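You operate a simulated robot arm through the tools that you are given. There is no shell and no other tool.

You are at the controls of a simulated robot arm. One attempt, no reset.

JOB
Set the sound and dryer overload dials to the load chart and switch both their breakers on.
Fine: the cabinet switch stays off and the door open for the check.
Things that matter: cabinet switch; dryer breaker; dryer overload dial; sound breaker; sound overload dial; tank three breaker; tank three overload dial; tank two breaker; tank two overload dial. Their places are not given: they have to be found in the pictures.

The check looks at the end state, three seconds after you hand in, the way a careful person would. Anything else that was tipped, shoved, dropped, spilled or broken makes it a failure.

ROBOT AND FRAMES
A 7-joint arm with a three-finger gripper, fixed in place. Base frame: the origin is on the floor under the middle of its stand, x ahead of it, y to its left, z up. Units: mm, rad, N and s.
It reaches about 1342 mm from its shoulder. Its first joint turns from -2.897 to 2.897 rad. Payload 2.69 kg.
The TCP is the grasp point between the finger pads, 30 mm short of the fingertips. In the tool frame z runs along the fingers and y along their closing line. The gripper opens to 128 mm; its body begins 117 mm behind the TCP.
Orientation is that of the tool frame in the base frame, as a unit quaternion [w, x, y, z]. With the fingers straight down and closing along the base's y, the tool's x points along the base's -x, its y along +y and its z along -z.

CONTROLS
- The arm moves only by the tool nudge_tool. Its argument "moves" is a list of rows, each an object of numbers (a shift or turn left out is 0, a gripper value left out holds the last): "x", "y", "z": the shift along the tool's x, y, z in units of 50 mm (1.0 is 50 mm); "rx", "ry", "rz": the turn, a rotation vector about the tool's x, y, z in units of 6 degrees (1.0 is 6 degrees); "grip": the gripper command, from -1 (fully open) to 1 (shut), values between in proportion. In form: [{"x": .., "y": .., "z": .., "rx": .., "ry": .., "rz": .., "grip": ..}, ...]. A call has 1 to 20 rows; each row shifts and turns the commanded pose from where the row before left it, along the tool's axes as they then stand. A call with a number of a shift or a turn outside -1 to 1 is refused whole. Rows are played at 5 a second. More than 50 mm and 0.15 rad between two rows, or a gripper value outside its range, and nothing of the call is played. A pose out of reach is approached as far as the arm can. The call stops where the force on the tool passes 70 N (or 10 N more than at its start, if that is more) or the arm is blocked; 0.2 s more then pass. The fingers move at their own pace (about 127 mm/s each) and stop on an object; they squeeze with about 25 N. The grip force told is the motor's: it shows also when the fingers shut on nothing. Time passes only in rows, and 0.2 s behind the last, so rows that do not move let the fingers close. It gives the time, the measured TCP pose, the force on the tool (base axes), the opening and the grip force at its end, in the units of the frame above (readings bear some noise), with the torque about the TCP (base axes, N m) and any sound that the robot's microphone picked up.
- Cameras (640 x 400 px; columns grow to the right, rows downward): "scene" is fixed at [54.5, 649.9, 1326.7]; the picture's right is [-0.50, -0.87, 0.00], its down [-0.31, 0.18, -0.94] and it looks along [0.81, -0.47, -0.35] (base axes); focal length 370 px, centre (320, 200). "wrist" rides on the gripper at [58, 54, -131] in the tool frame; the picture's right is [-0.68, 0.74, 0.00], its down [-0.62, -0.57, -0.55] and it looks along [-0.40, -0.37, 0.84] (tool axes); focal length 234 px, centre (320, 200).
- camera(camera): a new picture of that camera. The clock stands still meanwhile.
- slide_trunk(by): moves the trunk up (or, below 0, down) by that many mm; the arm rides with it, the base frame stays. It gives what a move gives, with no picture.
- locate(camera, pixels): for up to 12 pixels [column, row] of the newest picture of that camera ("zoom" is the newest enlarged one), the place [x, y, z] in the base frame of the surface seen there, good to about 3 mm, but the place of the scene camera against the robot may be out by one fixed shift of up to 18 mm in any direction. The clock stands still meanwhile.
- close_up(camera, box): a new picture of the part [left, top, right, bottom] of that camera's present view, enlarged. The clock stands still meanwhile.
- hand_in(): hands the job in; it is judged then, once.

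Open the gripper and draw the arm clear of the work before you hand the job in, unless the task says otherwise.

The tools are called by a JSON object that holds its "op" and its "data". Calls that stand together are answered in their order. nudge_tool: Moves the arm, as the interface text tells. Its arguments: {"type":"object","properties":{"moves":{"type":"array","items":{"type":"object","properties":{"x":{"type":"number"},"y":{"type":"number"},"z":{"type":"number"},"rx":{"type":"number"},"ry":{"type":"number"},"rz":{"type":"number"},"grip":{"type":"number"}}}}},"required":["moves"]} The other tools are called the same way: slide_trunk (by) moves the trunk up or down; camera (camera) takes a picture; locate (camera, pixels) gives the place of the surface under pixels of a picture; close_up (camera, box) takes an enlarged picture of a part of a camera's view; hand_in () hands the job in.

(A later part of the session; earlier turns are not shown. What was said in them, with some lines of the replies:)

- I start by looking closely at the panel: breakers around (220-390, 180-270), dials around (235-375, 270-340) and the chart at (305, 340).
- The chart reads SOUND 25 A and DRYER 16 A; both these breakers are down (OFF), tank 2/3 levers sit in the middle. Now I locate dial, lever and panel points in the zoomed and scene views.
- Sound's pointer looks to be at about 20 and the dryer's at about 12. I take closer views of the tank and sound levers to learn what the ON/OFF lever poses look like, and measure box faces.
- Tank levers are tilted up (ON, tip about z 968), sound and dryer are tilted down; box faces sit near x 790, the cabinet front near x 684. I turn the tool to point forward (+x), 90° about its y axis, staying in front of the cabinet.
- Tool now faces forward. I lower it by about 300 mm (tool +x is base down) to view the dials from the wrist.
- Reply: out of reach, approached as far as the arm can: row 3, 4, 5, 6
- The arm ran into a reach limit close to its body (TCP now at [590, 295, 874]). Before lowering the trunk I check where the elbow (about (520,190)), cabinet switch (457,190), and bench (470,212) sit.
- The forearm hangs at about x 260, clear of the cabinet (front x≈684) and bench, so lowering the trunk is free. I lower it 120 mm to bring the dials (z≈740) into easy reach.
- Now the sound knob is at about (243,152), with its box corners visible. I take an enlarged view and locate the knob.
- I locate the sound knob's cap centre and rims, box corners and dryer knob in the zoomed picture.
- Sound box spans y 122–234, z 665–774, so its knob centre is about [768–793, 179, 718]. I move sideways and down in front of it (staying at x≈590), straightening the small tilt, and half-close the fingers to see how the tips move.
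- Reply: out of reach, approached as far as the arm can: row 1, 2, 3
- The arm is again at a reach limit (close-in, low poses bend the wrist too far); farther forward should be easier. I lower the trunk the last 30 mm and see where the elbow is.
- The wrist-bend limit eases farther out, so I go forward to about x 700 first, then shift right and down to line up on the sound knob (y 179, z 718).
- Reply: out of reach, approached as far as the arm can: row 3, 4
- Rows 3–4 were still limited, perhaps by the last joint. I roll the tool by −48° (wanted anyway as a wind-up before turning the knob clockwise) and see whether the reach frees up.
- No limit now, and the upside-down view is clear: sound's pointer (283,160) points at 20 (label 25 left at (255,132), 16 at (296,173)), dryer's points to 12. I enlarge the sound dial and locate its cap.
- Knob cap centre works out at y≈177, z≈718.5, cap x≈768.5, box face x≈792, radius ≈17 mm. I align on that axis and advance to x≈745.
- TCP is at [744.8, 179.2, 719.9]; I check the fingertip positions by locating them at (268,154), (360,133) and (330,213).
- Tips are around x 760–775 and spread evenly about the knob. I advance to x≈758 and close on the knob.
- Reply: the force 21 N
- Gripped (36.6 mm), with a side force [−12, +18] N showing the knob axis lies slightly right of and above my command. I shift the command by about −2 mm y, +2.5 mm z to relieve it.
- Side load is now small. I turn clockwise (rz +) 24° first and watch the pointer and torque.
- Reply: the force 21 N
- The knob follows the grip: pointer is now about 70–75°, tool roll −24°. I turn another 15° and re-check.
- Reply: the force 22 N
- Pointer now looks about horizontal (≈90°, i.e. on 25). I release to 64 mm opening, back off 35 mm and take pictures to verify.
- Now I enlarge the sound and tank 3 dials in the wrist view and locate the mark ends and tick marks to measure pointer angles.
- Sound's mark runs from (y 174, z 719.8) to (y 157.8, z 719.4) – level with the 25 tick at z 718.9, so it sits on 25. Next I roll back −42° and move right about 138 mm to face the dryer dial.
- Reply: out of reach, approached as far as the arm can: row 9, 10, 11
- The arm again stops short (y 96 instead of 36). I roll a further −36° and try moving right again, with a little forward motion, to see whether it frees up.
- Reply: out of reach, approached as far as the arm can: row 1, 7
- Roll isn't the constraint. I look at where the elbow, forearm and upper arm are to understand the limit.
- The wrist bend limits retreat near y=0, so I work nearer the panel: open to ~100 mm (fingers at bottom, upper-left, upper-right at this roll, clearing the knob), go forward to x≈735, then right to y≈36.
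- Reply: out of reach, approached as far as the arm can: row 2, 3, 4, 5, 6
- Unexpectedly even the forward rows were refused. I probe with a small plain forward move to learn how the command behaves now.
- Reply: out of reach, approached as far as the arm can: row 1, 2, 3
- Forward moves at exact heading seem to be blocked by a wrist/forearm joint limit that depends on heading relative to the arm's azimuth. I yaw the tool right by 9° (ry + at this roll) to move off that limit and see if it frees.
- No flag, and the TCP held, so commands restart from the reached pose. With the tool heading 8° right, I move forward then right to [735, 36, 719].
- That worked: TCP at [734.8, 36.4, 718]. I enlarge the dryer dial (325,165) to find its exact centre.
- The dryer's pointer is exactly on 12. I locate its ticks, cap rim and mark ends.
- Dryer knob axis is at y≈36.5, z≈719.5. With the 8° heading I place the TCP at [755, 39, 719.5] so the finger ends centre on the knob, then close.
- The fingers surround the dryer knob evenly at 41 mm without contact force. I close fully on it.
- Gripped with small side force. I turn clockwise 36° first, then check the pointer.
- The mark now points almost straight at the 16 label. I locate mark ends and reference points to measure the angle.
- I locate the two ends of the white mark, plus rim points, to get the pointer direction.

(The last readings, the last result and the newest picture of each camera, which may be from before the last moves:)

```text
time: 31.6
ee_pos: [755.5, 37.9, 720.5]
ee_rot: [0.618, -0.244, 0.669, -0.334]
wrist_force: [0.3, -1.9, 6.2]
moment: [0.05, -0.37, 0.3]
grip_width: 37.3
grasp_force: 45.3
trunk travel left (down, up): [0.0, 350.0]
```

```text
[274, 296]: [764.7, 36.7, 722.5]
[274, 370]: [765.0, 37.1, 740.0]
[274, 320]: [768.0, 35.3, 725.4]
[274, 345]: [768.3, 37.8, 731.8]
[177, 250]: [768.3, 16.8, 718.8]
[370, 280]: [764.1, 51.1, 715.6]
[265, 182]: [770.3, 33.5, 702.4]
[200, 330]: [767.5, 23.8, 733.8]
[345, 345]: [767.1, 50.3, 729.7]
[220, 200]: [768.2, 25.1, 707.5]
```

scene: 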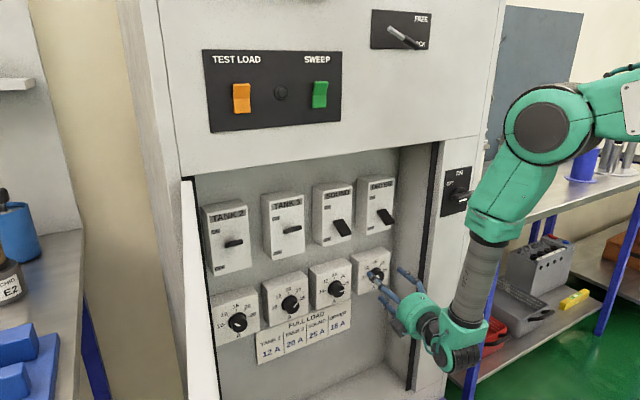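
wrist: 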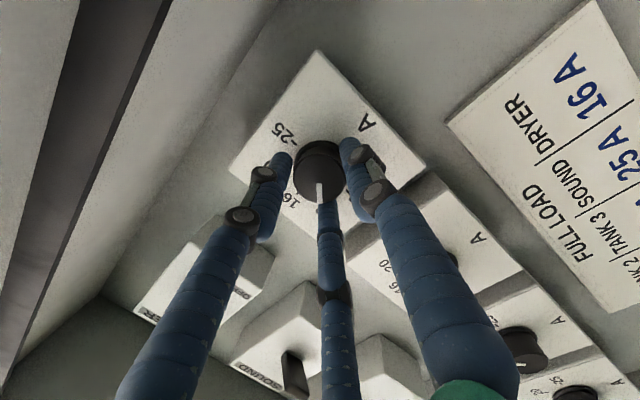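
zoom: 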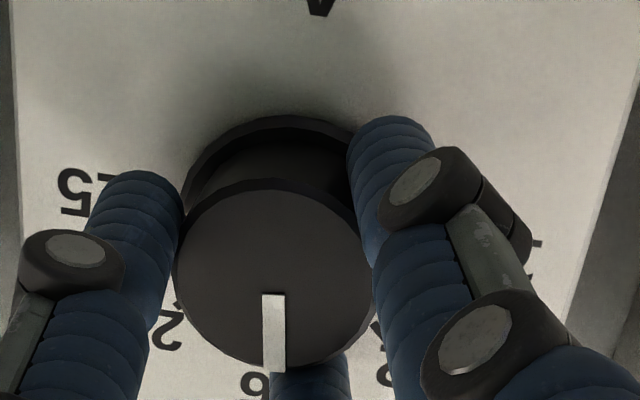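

Comparing with the box edges, the mark is still about 6–8° short of 16 (consistent with 36.5° turned from 12). I turn another 7.5°, then release and back off straight along the tool axis.

{"op": "nudge_tool", "data": {"moves": [{"rz": 0.65}, {"rz": 0.6}, {}, {"grip": 0.2}, {"grip": 0.0}, {"grip": 0.0}, {"z": -0.2}, {"z": -0.2}, {}]}}

{"op": "close_up", "data": {"camera": "wrist", "box": [250, 80, 410, 220]}}

{"op": "close_up", "data": {"camera": "scene", "box": [320, 230, 430, 310]}}

```text
time: 33.6
ee_pos: [735.5, 42.2, 720.5]
ee_rot: [0.638, -0.2, 0.683, -0.294]
wrist_force: [-0.3, 0.5, 0.8]
moment: [-0.01, 0.03, 0.0]
grip_width: 63.9
grasp_force: 0.1
trunk travel left (down, up): [0.0, 350.0]
```

```text
2.86 times, centred on (330, 150) of wrist
```

zoom: 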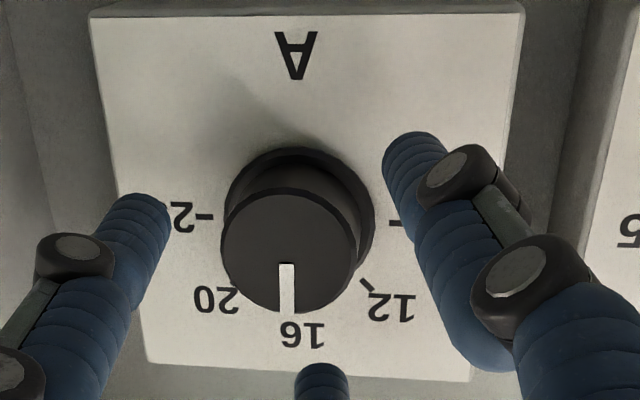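

```text
5.00 times, centred on (375, 270) of scene
```

zoom: 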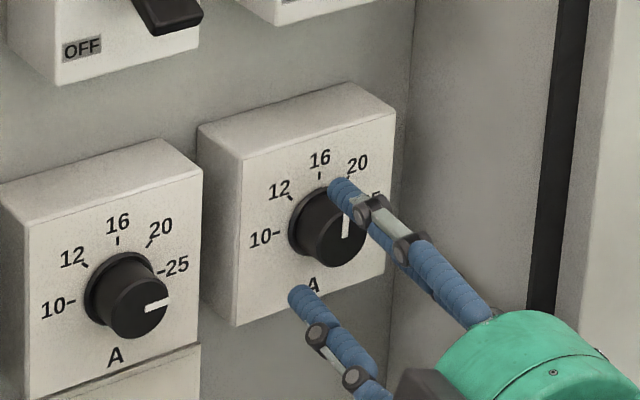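

Dryer's mark now stands upright under 16 (pixels (286,265)→(288,313), vertical within ~1–3°). Next the breakers: I raise the trunk 100 mm (fingers clear the knob on both sides) and look at the levers.

{"op": "slide_trunk", "data": {"by": 100}}

{"op": "camera", "data": {"camera": "wrist"}}

{"op": "camera", "data": {"camera": "scene"}}

```text
time: 35.0
ee_pos: [736.9, 42.3, 820.4]
ee_rot: [0.638, -0.201, 0.684, -0.292]
wrist_force: [-0.2, -0.2, -0.1]
moment: [0.02, 0.0, 0.0]
grip_width: 64.0
grasp_force: 0.1
trunk travel left (down, up): [-100.0, 250.0]
```

```text
taken
```

wrist: 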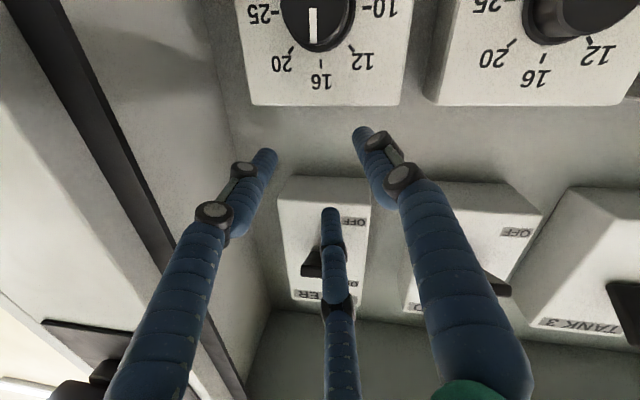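

```text
taken
```

scene: 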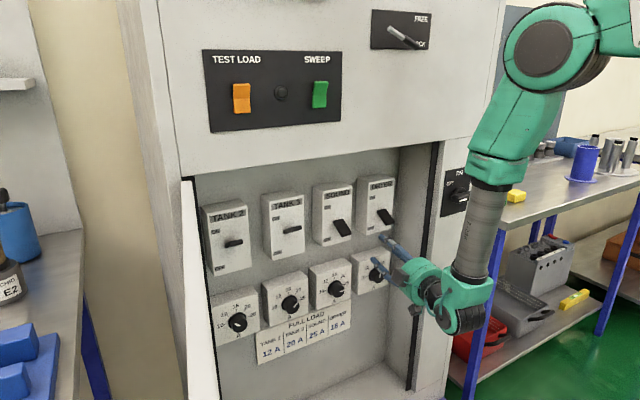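

The dryer mark points right at its 16. The dryer lever is at (312,262), partly behind a finger; I enlarge and locate it.

{"op": "close_up", "data": {"camera": "wrist", "box": [265, 170, 395, 310]}}

{"op": "locate", "data": {"camera": "wrist", "pixels": [[312, 255], [303, 270], [320, 270], [312, 274], [308, 250], [290, 205], [365, 195], [295, 290], [350, 218], [498, 288], [515, 232], [345, 285]]}}

```text
2.86 times, centred on (330, 240) of wrist
```

zoom: 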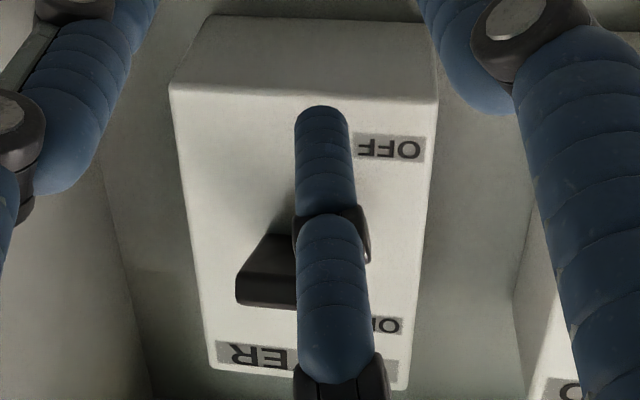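

```text
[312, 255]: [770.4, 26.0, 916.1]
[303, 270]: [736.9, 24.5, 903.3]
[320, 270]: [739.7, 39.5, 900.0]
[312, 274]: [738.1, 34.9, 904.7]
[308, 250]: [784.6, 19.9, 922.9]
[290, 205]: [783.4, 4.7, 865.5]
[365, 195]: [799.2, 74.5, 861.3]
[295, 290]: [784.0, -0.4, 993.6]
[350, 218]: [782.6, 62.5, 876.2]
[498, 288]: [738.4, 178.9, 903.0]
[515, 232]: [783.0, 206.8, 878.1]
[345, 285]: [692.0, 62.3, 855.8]
```

Dryer lever: underside from about [784, 20–50, 923] at the face to its tip at [737, 36, 900]; box face x≈783. I shut the fingers here (well below the lever) to see the closed shape.

{"op": "nudge_tool", "data": {"moves": [{"grip": 1.0}, {"grip": 1.0}, {"grip": 1.0}, {"grip": 1.0}]}}

{"op": "camera", "data": {"camera": "wrist"}}

{"op": "close_up", "data": {"camera": "scene", "box": [340, 170, 460, 300]}}

```text
time: 36.0
ee_pos: [735.8, 40.2, 819.9]
ee_rot: [0.638, -0.2, 0.683, -0.293]
wrist_force: [-0.8, -0.4, 0.2]
moment: [-0.02, -0.05, 0.03]
grip_width: 2.1
grasp_force: 24.8
trunk travel left (down, up): [-100.0, 250.0]
```

```text
taken
```

wrist: 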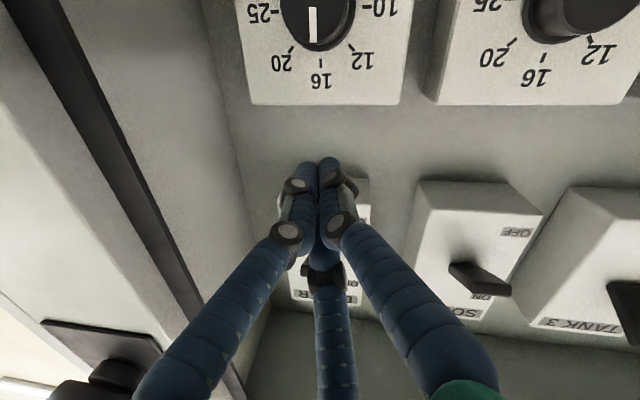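

```text
3.08 times, centred on (400, 235) of scene
```

zoom: 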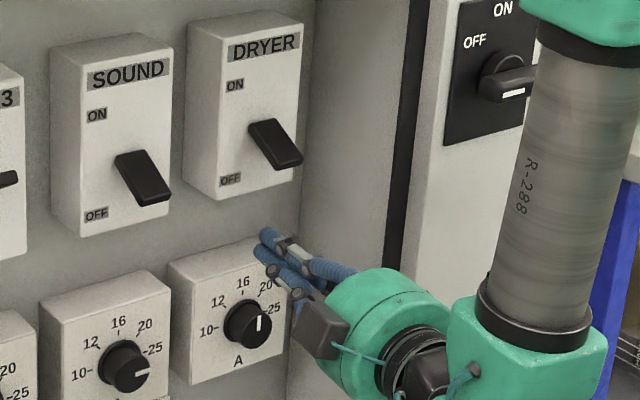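

Fist is closed with tips at about x 765, top about z 841; lever tip underside is near z 897. I rise 45 mm to just under the lever.

{"op": "nudge_tool", "data": {"moves": [{"x": -0.151, "y": -0.131}, {"x": -0.151, "y": -0.131}, {"x": -0.151, "y": -0.131}, {"x": -0.151, "y": -0.131}, {}]}}

{"op": "close_up", "data": {"camera": "scene", "box": [340, 170, 440, 270]}}

{"op": "camera", "data": {"camera": "wrist"}}

```text
time: 37.2
ee_pos: [736.2, 40.3, 860.0]
ee_rot: [0.639, -0.199, 0.683, -0.293]
wrist_force: [0.2, 0.2, 0.1]
moment: [0.01, 0.01, -0.02]
grip_width: 2.3
grasp_force: 25.3
trunk travel left (down, up): [-100.0, 250.0]
```

```text
4.00 times, centred on (390, 220) of scene
```

zoom: 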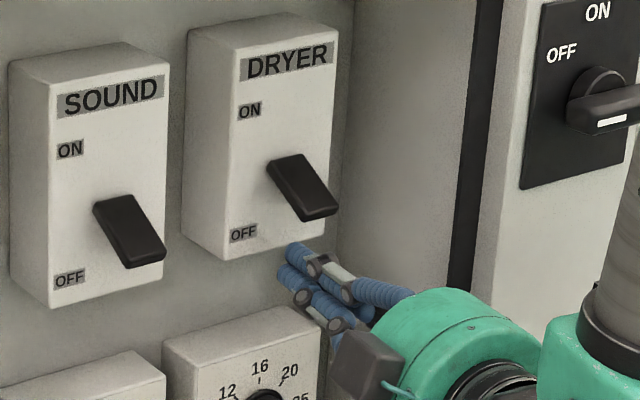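

```text
taken
```

wrist: 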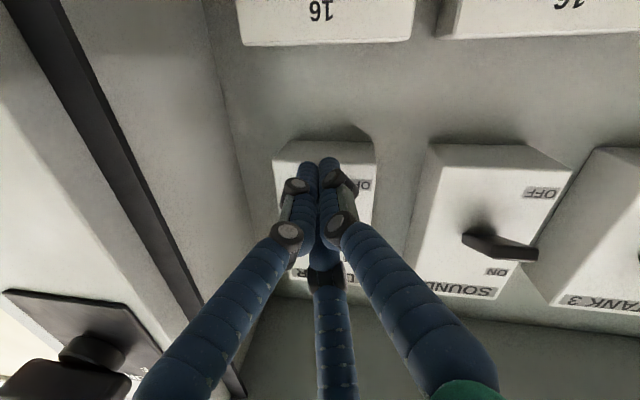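

The fist is right under the dryer lever's tip. I push up 48 mm in small steps with the force stop active.

{"op": "nudge_tool", "data": {"moves": [{"x": -0.121, "y": -0.105}, {"x": -0.121, "y": -0.105}, {"x": -0.121, "y": -0.105}, {"x": -0.121, "y": -0.105}, {"x": -0.121, "y": -0.105}, {"x": -0.121, "y": -0.105}]}}

{"op": "close_up", "data": {"camera": "scene", "box": [340, 170, 440, 270]}}

```text
time: 38.6
ee_pos: [736.8, 39.6, 907.8]
ee_rot: [0.638, -0.201, 0.683, -0.293]
wrist_force: [-0.3, -0.3, -0.2]
moment: [0.0, 0.04, 0.04]
grip_width: 2.4
grasp_force: 25.1
trunk travel left (down, up): [-100.0, 250.0]
```

```text
4.00 times, centred on (390, 220) of scene
```

zoom: 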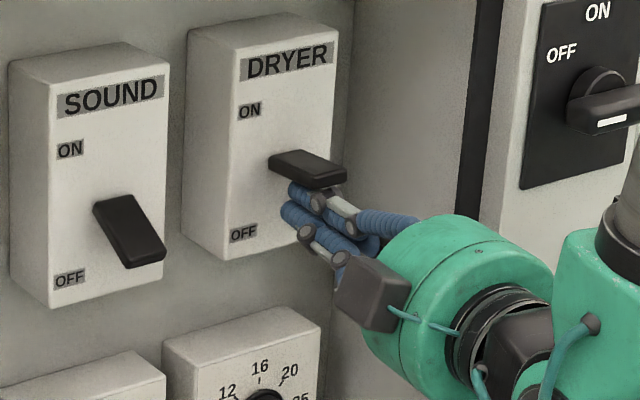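

The lever has risen with hardly any force and is now about level. I push a further 24 mm up toward the ON tilt.

{"op": "nudge_tool", "data": {"moves": [{"x": -0.091, "y": -0.079}, {"x": -0.091, "y": -0.079}, {"x": -0.091, "y": -0.079}, {"x": -0.091, "y": -0.079}, {}]}}

{"op": "close_up", "data": {"camera": "scene", "box": [300, 170, 420, 270]}}

```text
time: 39.8
ee_pos: [735.2, 40.0, 923.0]
ee_rot: [0.633, -0.203, 0.688, -0.291]
wrist_force: [-19.6, 4.3, -63.8]
moment: [0.04, 1.48, 0.13]
grip_width: 2.0
grasp_force: 24.8
trunk travel left (down, up): [-100.0, 250.0]
```

```text
4.00 times, centred on (360, 220) of scene
```

zoom: 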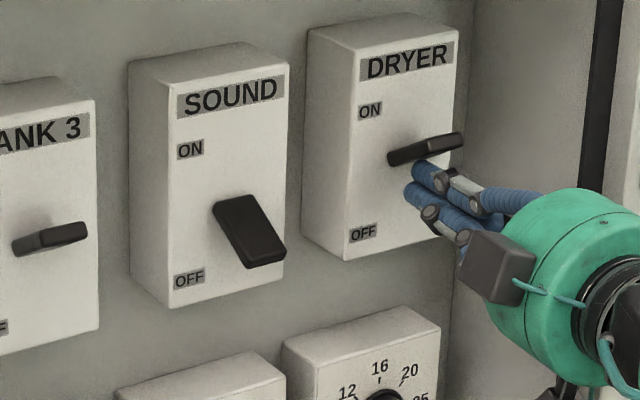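

The dryer lever now lies edge-on like tank 3's ON lever and meets its stop (−64 N). I back down to z≈855 and shift left 137 mm to under the sound lever.

{"op": "nudge_tool", "data": {"moves": [{"x": 0.151, "y": 0.131}, {"x": 0.151, "y": 0.131}, {"x": 0.151, "y": 0.131}, {"x": 0.151, "y": 0.131}, {"x": 0.151, "y": 0.131}, {"x": 0.151, "y": 0.131}, {"x": 0.151, "y": 0.131}, {"x": 0.05, "y": 0.05}, {}]}}

{"op": "close_up", "data": {"camera": "scene", "box": [300, 170, 420, 270]}}

```text
time: 41.8
ee_pos: [736.5, 40.2, 857.9]
ee_rot: [0.638, -0.199, 0.684, -0.293]
wrist_force: [0.9, -0.2, 0.3]
moment: [-0.03, 0.01, -0.02]
grip_width: 2.3
grasp_force: 24.9
trunk travel left (down, up): [-100.0, 250.0]
```

```text
4.00 times, centred on (360, 220) of scene
```

zoom: 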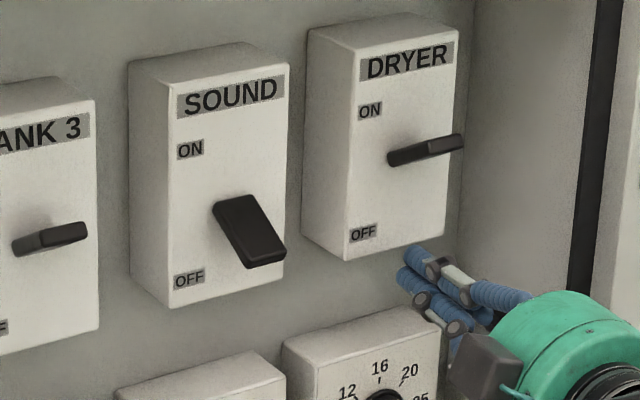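

The dryer lever stays in the ON position after I let go. Now I shift left 137 mm at z≈858, passing below the levers.

{"op": "nudge_tool", "data": {"moves": [{"x": -0.352, "y": 0.409, "z": -0.078}, {"x": -0.352, "y": 0.409, "z": -0.078}, {"x": -0.352, "y": 0.409, "z": -0.078}, {"x": -0.352, "y": 0.409, "z": -0.078}, {"x": -0.352, "y": 0.409, "z": -0.078}, {}]}}

{"op": "camera", "data": {"camera": "wrist"}}

{"op": "close_up", "data": {"camera": "scene", "box": [280, 170, 400, 270]}}

```text
time: 43.2
ee_pos: [736.4, 178.0, 856.5]
ee_rot: [0.638, -0.201, 0.683, -0.293]
wrist_force: [-0.1, 0.3, -0.4]
moment: [-0.04, 0.0, 0.0]
grip_width: 2.2
grasp_force: 25.3
trunk travel left (down, up): [-100.0, 250.0]
```

```text
taken
```

wrist: 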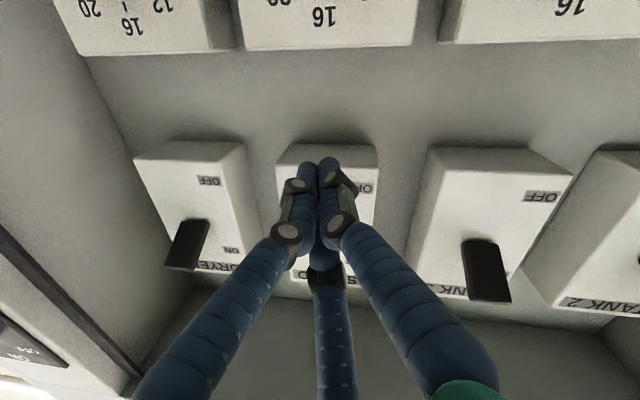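

```text
4.00 times, centred on (340, 220) of scene
```

zoom: 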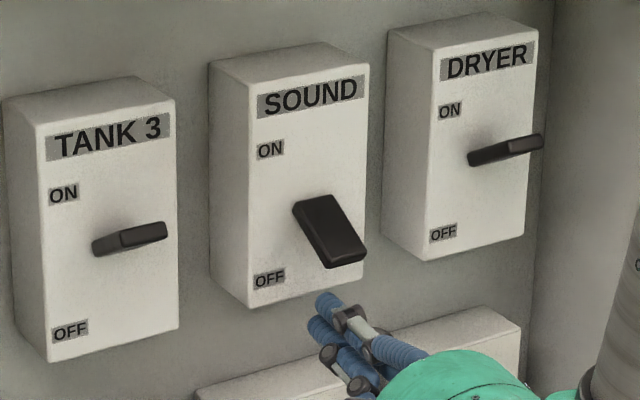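

The fist sits at [736, 178, 856] right under the sound lever. I push up the same way, 68 mm in small steps with the force stop.

{"op": "nudge_tool", "data": {"moves": [{"x": -0.121, "y": -0.105}, {"x": -0.121, "y": -0.105}, {"x": -0.121, "y": -0.105}, {"x": -0.121, "y": -0.105}, {"x": -0.121, "y": -0.105}, {"x": -0.121, "y": -0.105}, {"x": -0.091, "y": -0.079}, {"x": -0.091, "y": -0.079}, {"x": -0.091, "y": -0.079}, {"x": -0.061, "y": -0.053}, {}]}}

{"op": "close_up", "data": {"camera": "scene", "box": [280, 170, 400, 270]}}

```text
time: 45.6
ee_pos: [736.9, 176.8, 922.1]
ee_rot: [0.634, -0.203, 0.686, -0.293]
wrist_force: [-12.8, 5.3, -46.4]
moment: [0.08, 1.01, 0.17]
grip_width: 2.0
grasp_force: 25.4
trunk travel left (down, up): [-100.0, 250.0]
```

```text
4.00 times, centred on (340, 220) of scene
```

zoom: 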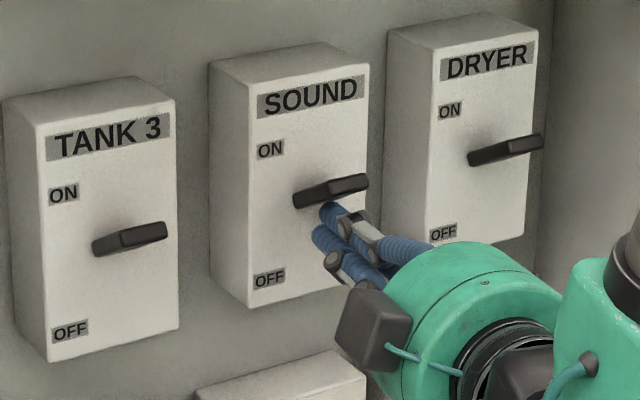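

The sound lever is up against its ON stop (−46 N). I back down about 60 mm and look at everything again.

{"op": "nudge_tool", "data": {"moves": [{"x": 0.151, "y": 0.131}, {"x": 0.151, "y": 0.131}, {"x": 0.151, "y": 0.131}, {"x": 0.151, "y": 0.131}, {"x": 0.151, "y": 0.131}, {"x": 0.151, "y": 0.131}, {"x": 0.1, "y": 0.09}, {}]}}

{"op": "close_up", "data": {"camera": "scene", "box": [190, 165, 400, 296]}}

{"op": "camera", "data": {"camera": "wrist"}}

```text
time: 47.4
ee_pos: [737.7, 177.9, 860.6]
ee_rot: [0.638, -0.2, 0.683, -0.293]
wrist_force: [-0.3, -0.4, 0.4]
moment: [0.02, -0.06, -0.03]
grip_width: 2.2
grasp_force: 25.1
trunk travel left (down, up): [-100.0, 250.0]
```

```text
3.05 times, centred on (295, 230) of scene
```

zoom: 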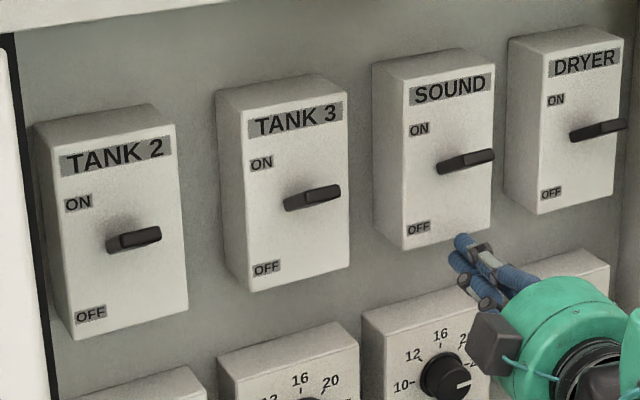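

```text
taken
```

wrist: 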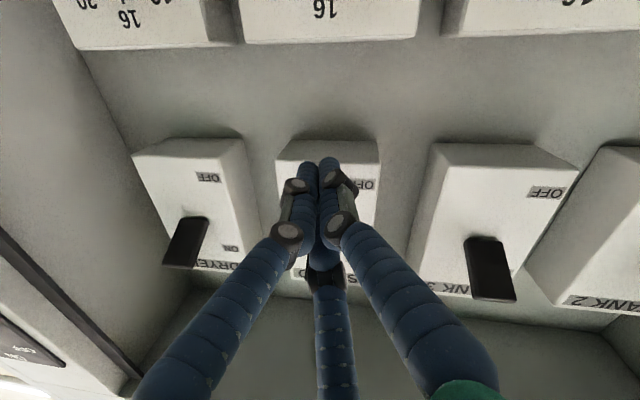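

All four levers now match in ON. I retreat straight back along the tool axis 90 mm, then check the dials again.

{"op": "nudge_tool", "data": {"moves": [{"z": -0.6}, {"z": -0.6}, {"z": -0.6}, {}]}}

{"op": "camera", "data": {"camera": "wrist"}}

{"op": "camera", "data": {"camera": "scene"}}

```text
time: 48.4
ee_pos: [648.8, 190.8, 862.7]
ee_rot: [0.638, -0.199, 0.683, -0.294]
wrist_force: [-0.1, 0.3, 0.1]
moment: [0.01, 0.01, 0.02]
grip_width: 2.3
grasp_force: 24.8
trunk travel left (down, up): [-100.0, 250.0]
```

```text
taken
```

wrist: 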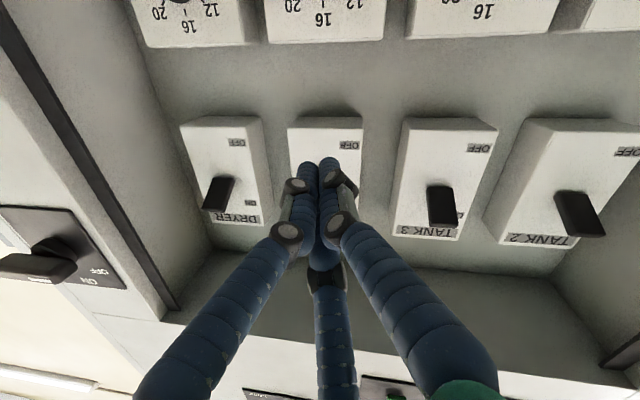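

```text
taken
```

scene: 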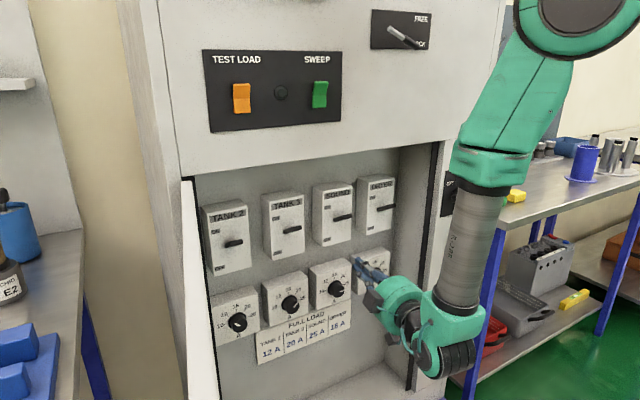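

Retreated cleanly to x 649. I lower the trunk 100 mm so the wrist camera can view the two dials squarely for a final angle check.

{"op": "slide_trunk", "data": {"by": -100}}

{"op": "camera", "data": {"camera": "wrist"}}

{"op": "close_up", "data": {"camera": "scene", "box": [300, 245, 400, 315]}}

```text
time: 49.7
ee_pos: [647.8, 189.7, 763.4]
ee_rot: [0.638, -0.2, 0.683, -0.294]
wrist_force: [-0.2, 0.2, 0.1]
moment: [0.01, 0.0, 0.0]
grip_width: 2.3
grasp_force: 24.9
trunk travel left (down, up): [0.0, 350.0]
```

```text
taken
```

wrist: 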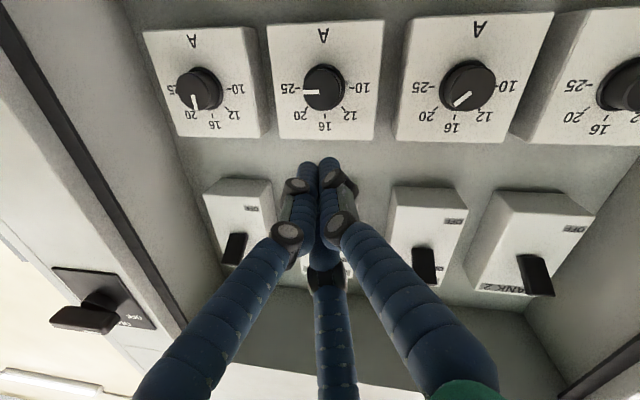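

```text
5.71 times, centred on (350, 280) of scene
```

zoom: 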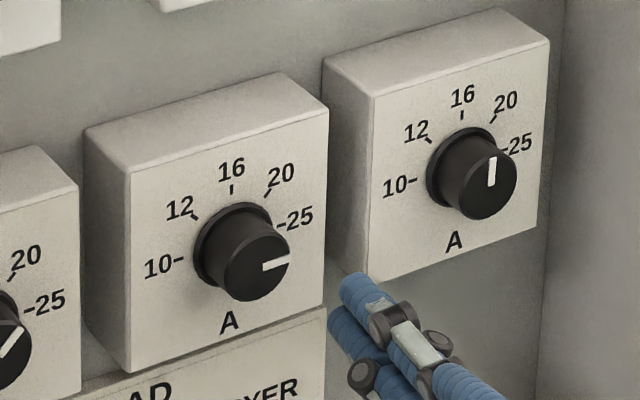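

The sound pointer (near (315,92)) points at 25 and the dryer's at (195,100) down to 16. I enlarge the wrist view of each for an accurate reading.

{"op": "close_up", "data": {"camera": "wrist", "box": [265, 15, 385, 145]}}

{"op": "locate", "data": {"camera": "wrist", "pixels": [[304, 92], [318, 92], [300, 91], [349, 88], [325, 117], [193, 96], [195, 107], [215, 116], [180, 90], [230, 90]]}}

{"op": "close_up", "data": {"camera": "wrist", "box": [145, 25, 265, 145]}}

```text
3.08 times, centred on (325, 80) of wrist
```

zoom: 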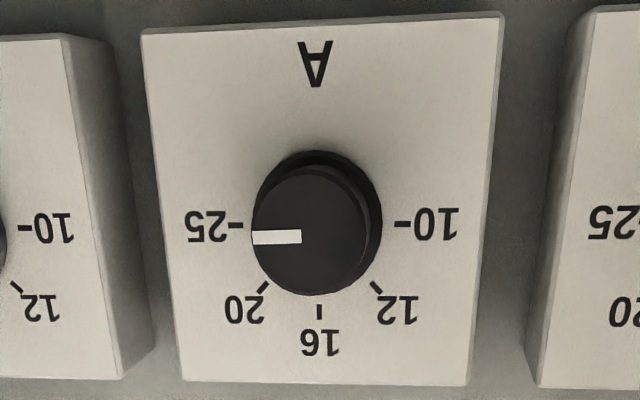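

```text
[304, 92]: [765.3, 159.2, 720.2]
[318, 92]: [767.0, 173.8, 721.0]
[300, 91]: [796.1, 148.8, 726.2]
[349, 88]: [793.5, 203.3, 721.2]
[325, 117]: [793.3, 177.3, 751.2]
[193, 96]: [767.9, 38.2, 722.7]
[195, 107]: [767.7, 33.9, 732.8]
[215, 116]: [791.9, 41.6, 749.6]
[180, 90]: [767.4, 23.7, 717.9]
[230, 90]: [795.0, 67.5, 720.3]
```

```text
3.33 times, centred on (205, 85) of wrist
```

zoom: 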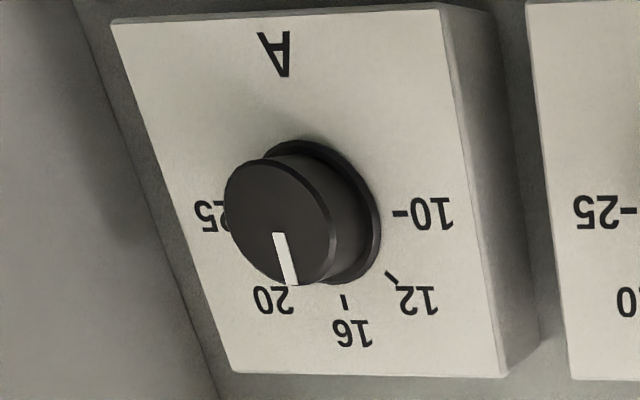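

Both dials read right: sound's mark is level at the 25 tick, dryer's lies along the 16 direction. I retreat further and open the gripper.

{"op": "nudge_tool", "data": {"moves": [{"z": -0.5}, {"z": -0.5}, {"grip": -1}, {"grip": -1}, {"grip": -1}, {"grip": -1}]}}

{"op": "camera", "data": {"camera": "scene"}}

```text
time: 51.1
ee_pos: [600.5, 197.5, 765.1]
ee_rot: [0.638, -0.199, 0.683, -0.294]
wrist_force: [-1.1, -0.3, -0.4]
moment: [0.01, -0.03, 0.01]
grip_width: 127.9
grasp_force: 0.1
trunk travel left (down, up): [0.0, 350.0]
```

```text
taken
```

scene: 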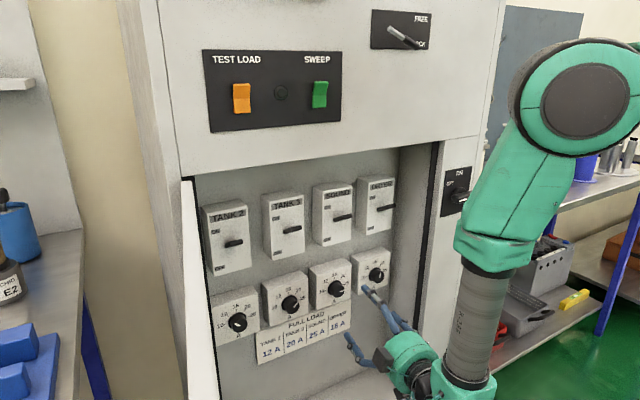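

The gripper is open in front of the cabinet. I draw back a bit more and take final close-ups of the panel and cabinet switch.

{"op": "nudge_tool", "data": {"moves": [{"z": -0.5}, {"z": -0.5}, {}]}}

{"op": "close_up", "data": {"camera": "scene", "box": [195, 165, 405, 345]}}

{"op": "close_up", "data": {"camera": "scene", "box": [400, 130, 520, 230]}}

```text
time: 51.9
ee_pos: [551.3, 206.4, 764.4]
ee_rot: [0.638, -0.2, 0.683, -0.294]
wrist_force: [0.9, 0.5, -0.1]
moment: [0.02, -0.02, -0.03]
grip_width: 127.8
grasp_force: 0.1
trunk travel left (down, up): [0.0, 350.0]
```

```text
2.22 times, centred on (300, 255) of scene
```

zoom: 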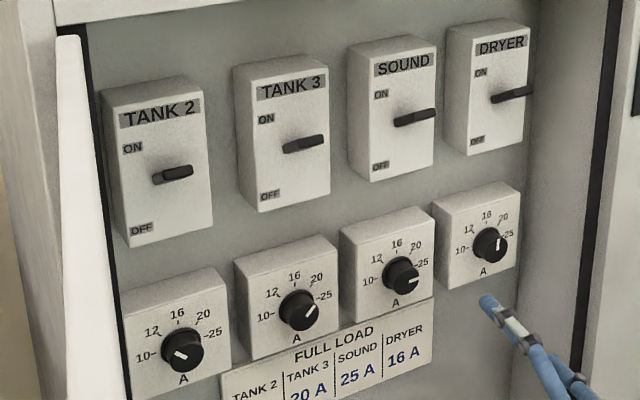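

```text
4.00 times, centred on (460, 180) of scene
```

zoom: 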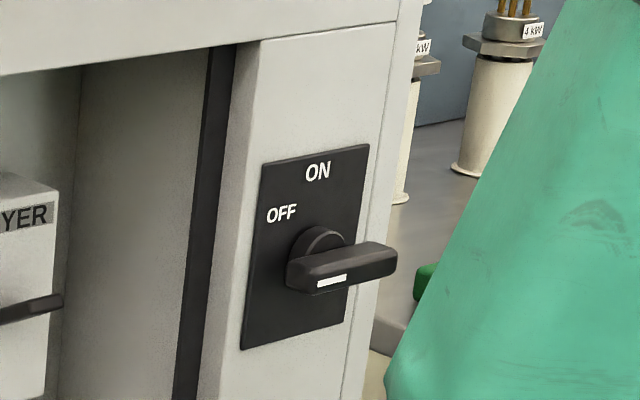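

Sound is on 25 and dryer on 16, and all four breaker levers are up in ON. The tank dials and cabinet switch haven't moved, the door is open, and the arm is clear with the gripper open, so I hand in.

{"op": "hand_in", "data": {}}

```text
The job is handed in.
```

I set the sound dial to 25 A and the dryer dial to 16 A, matching the load chart, and switched both breakers on. The job is handed in; no result has come back yet.

- **Dials:** The close-ups before hand-in show both pointers within about 2–3° of their marks. Sound had been at 20 and dryer at 12.
- **Breakers:** I pushed each lever up to its stop, and both stayed there after I let go. They now sit the same way as the tank two and tank three levers, which were already on.
- **Left alone:** The tank two and three dials and breakers look unchanged, the cabinet switch is still off, and the door is open.
- **Arm:** The gripper is open and drawn back in front of the cabinet. I saw nothing else knocked or moved.
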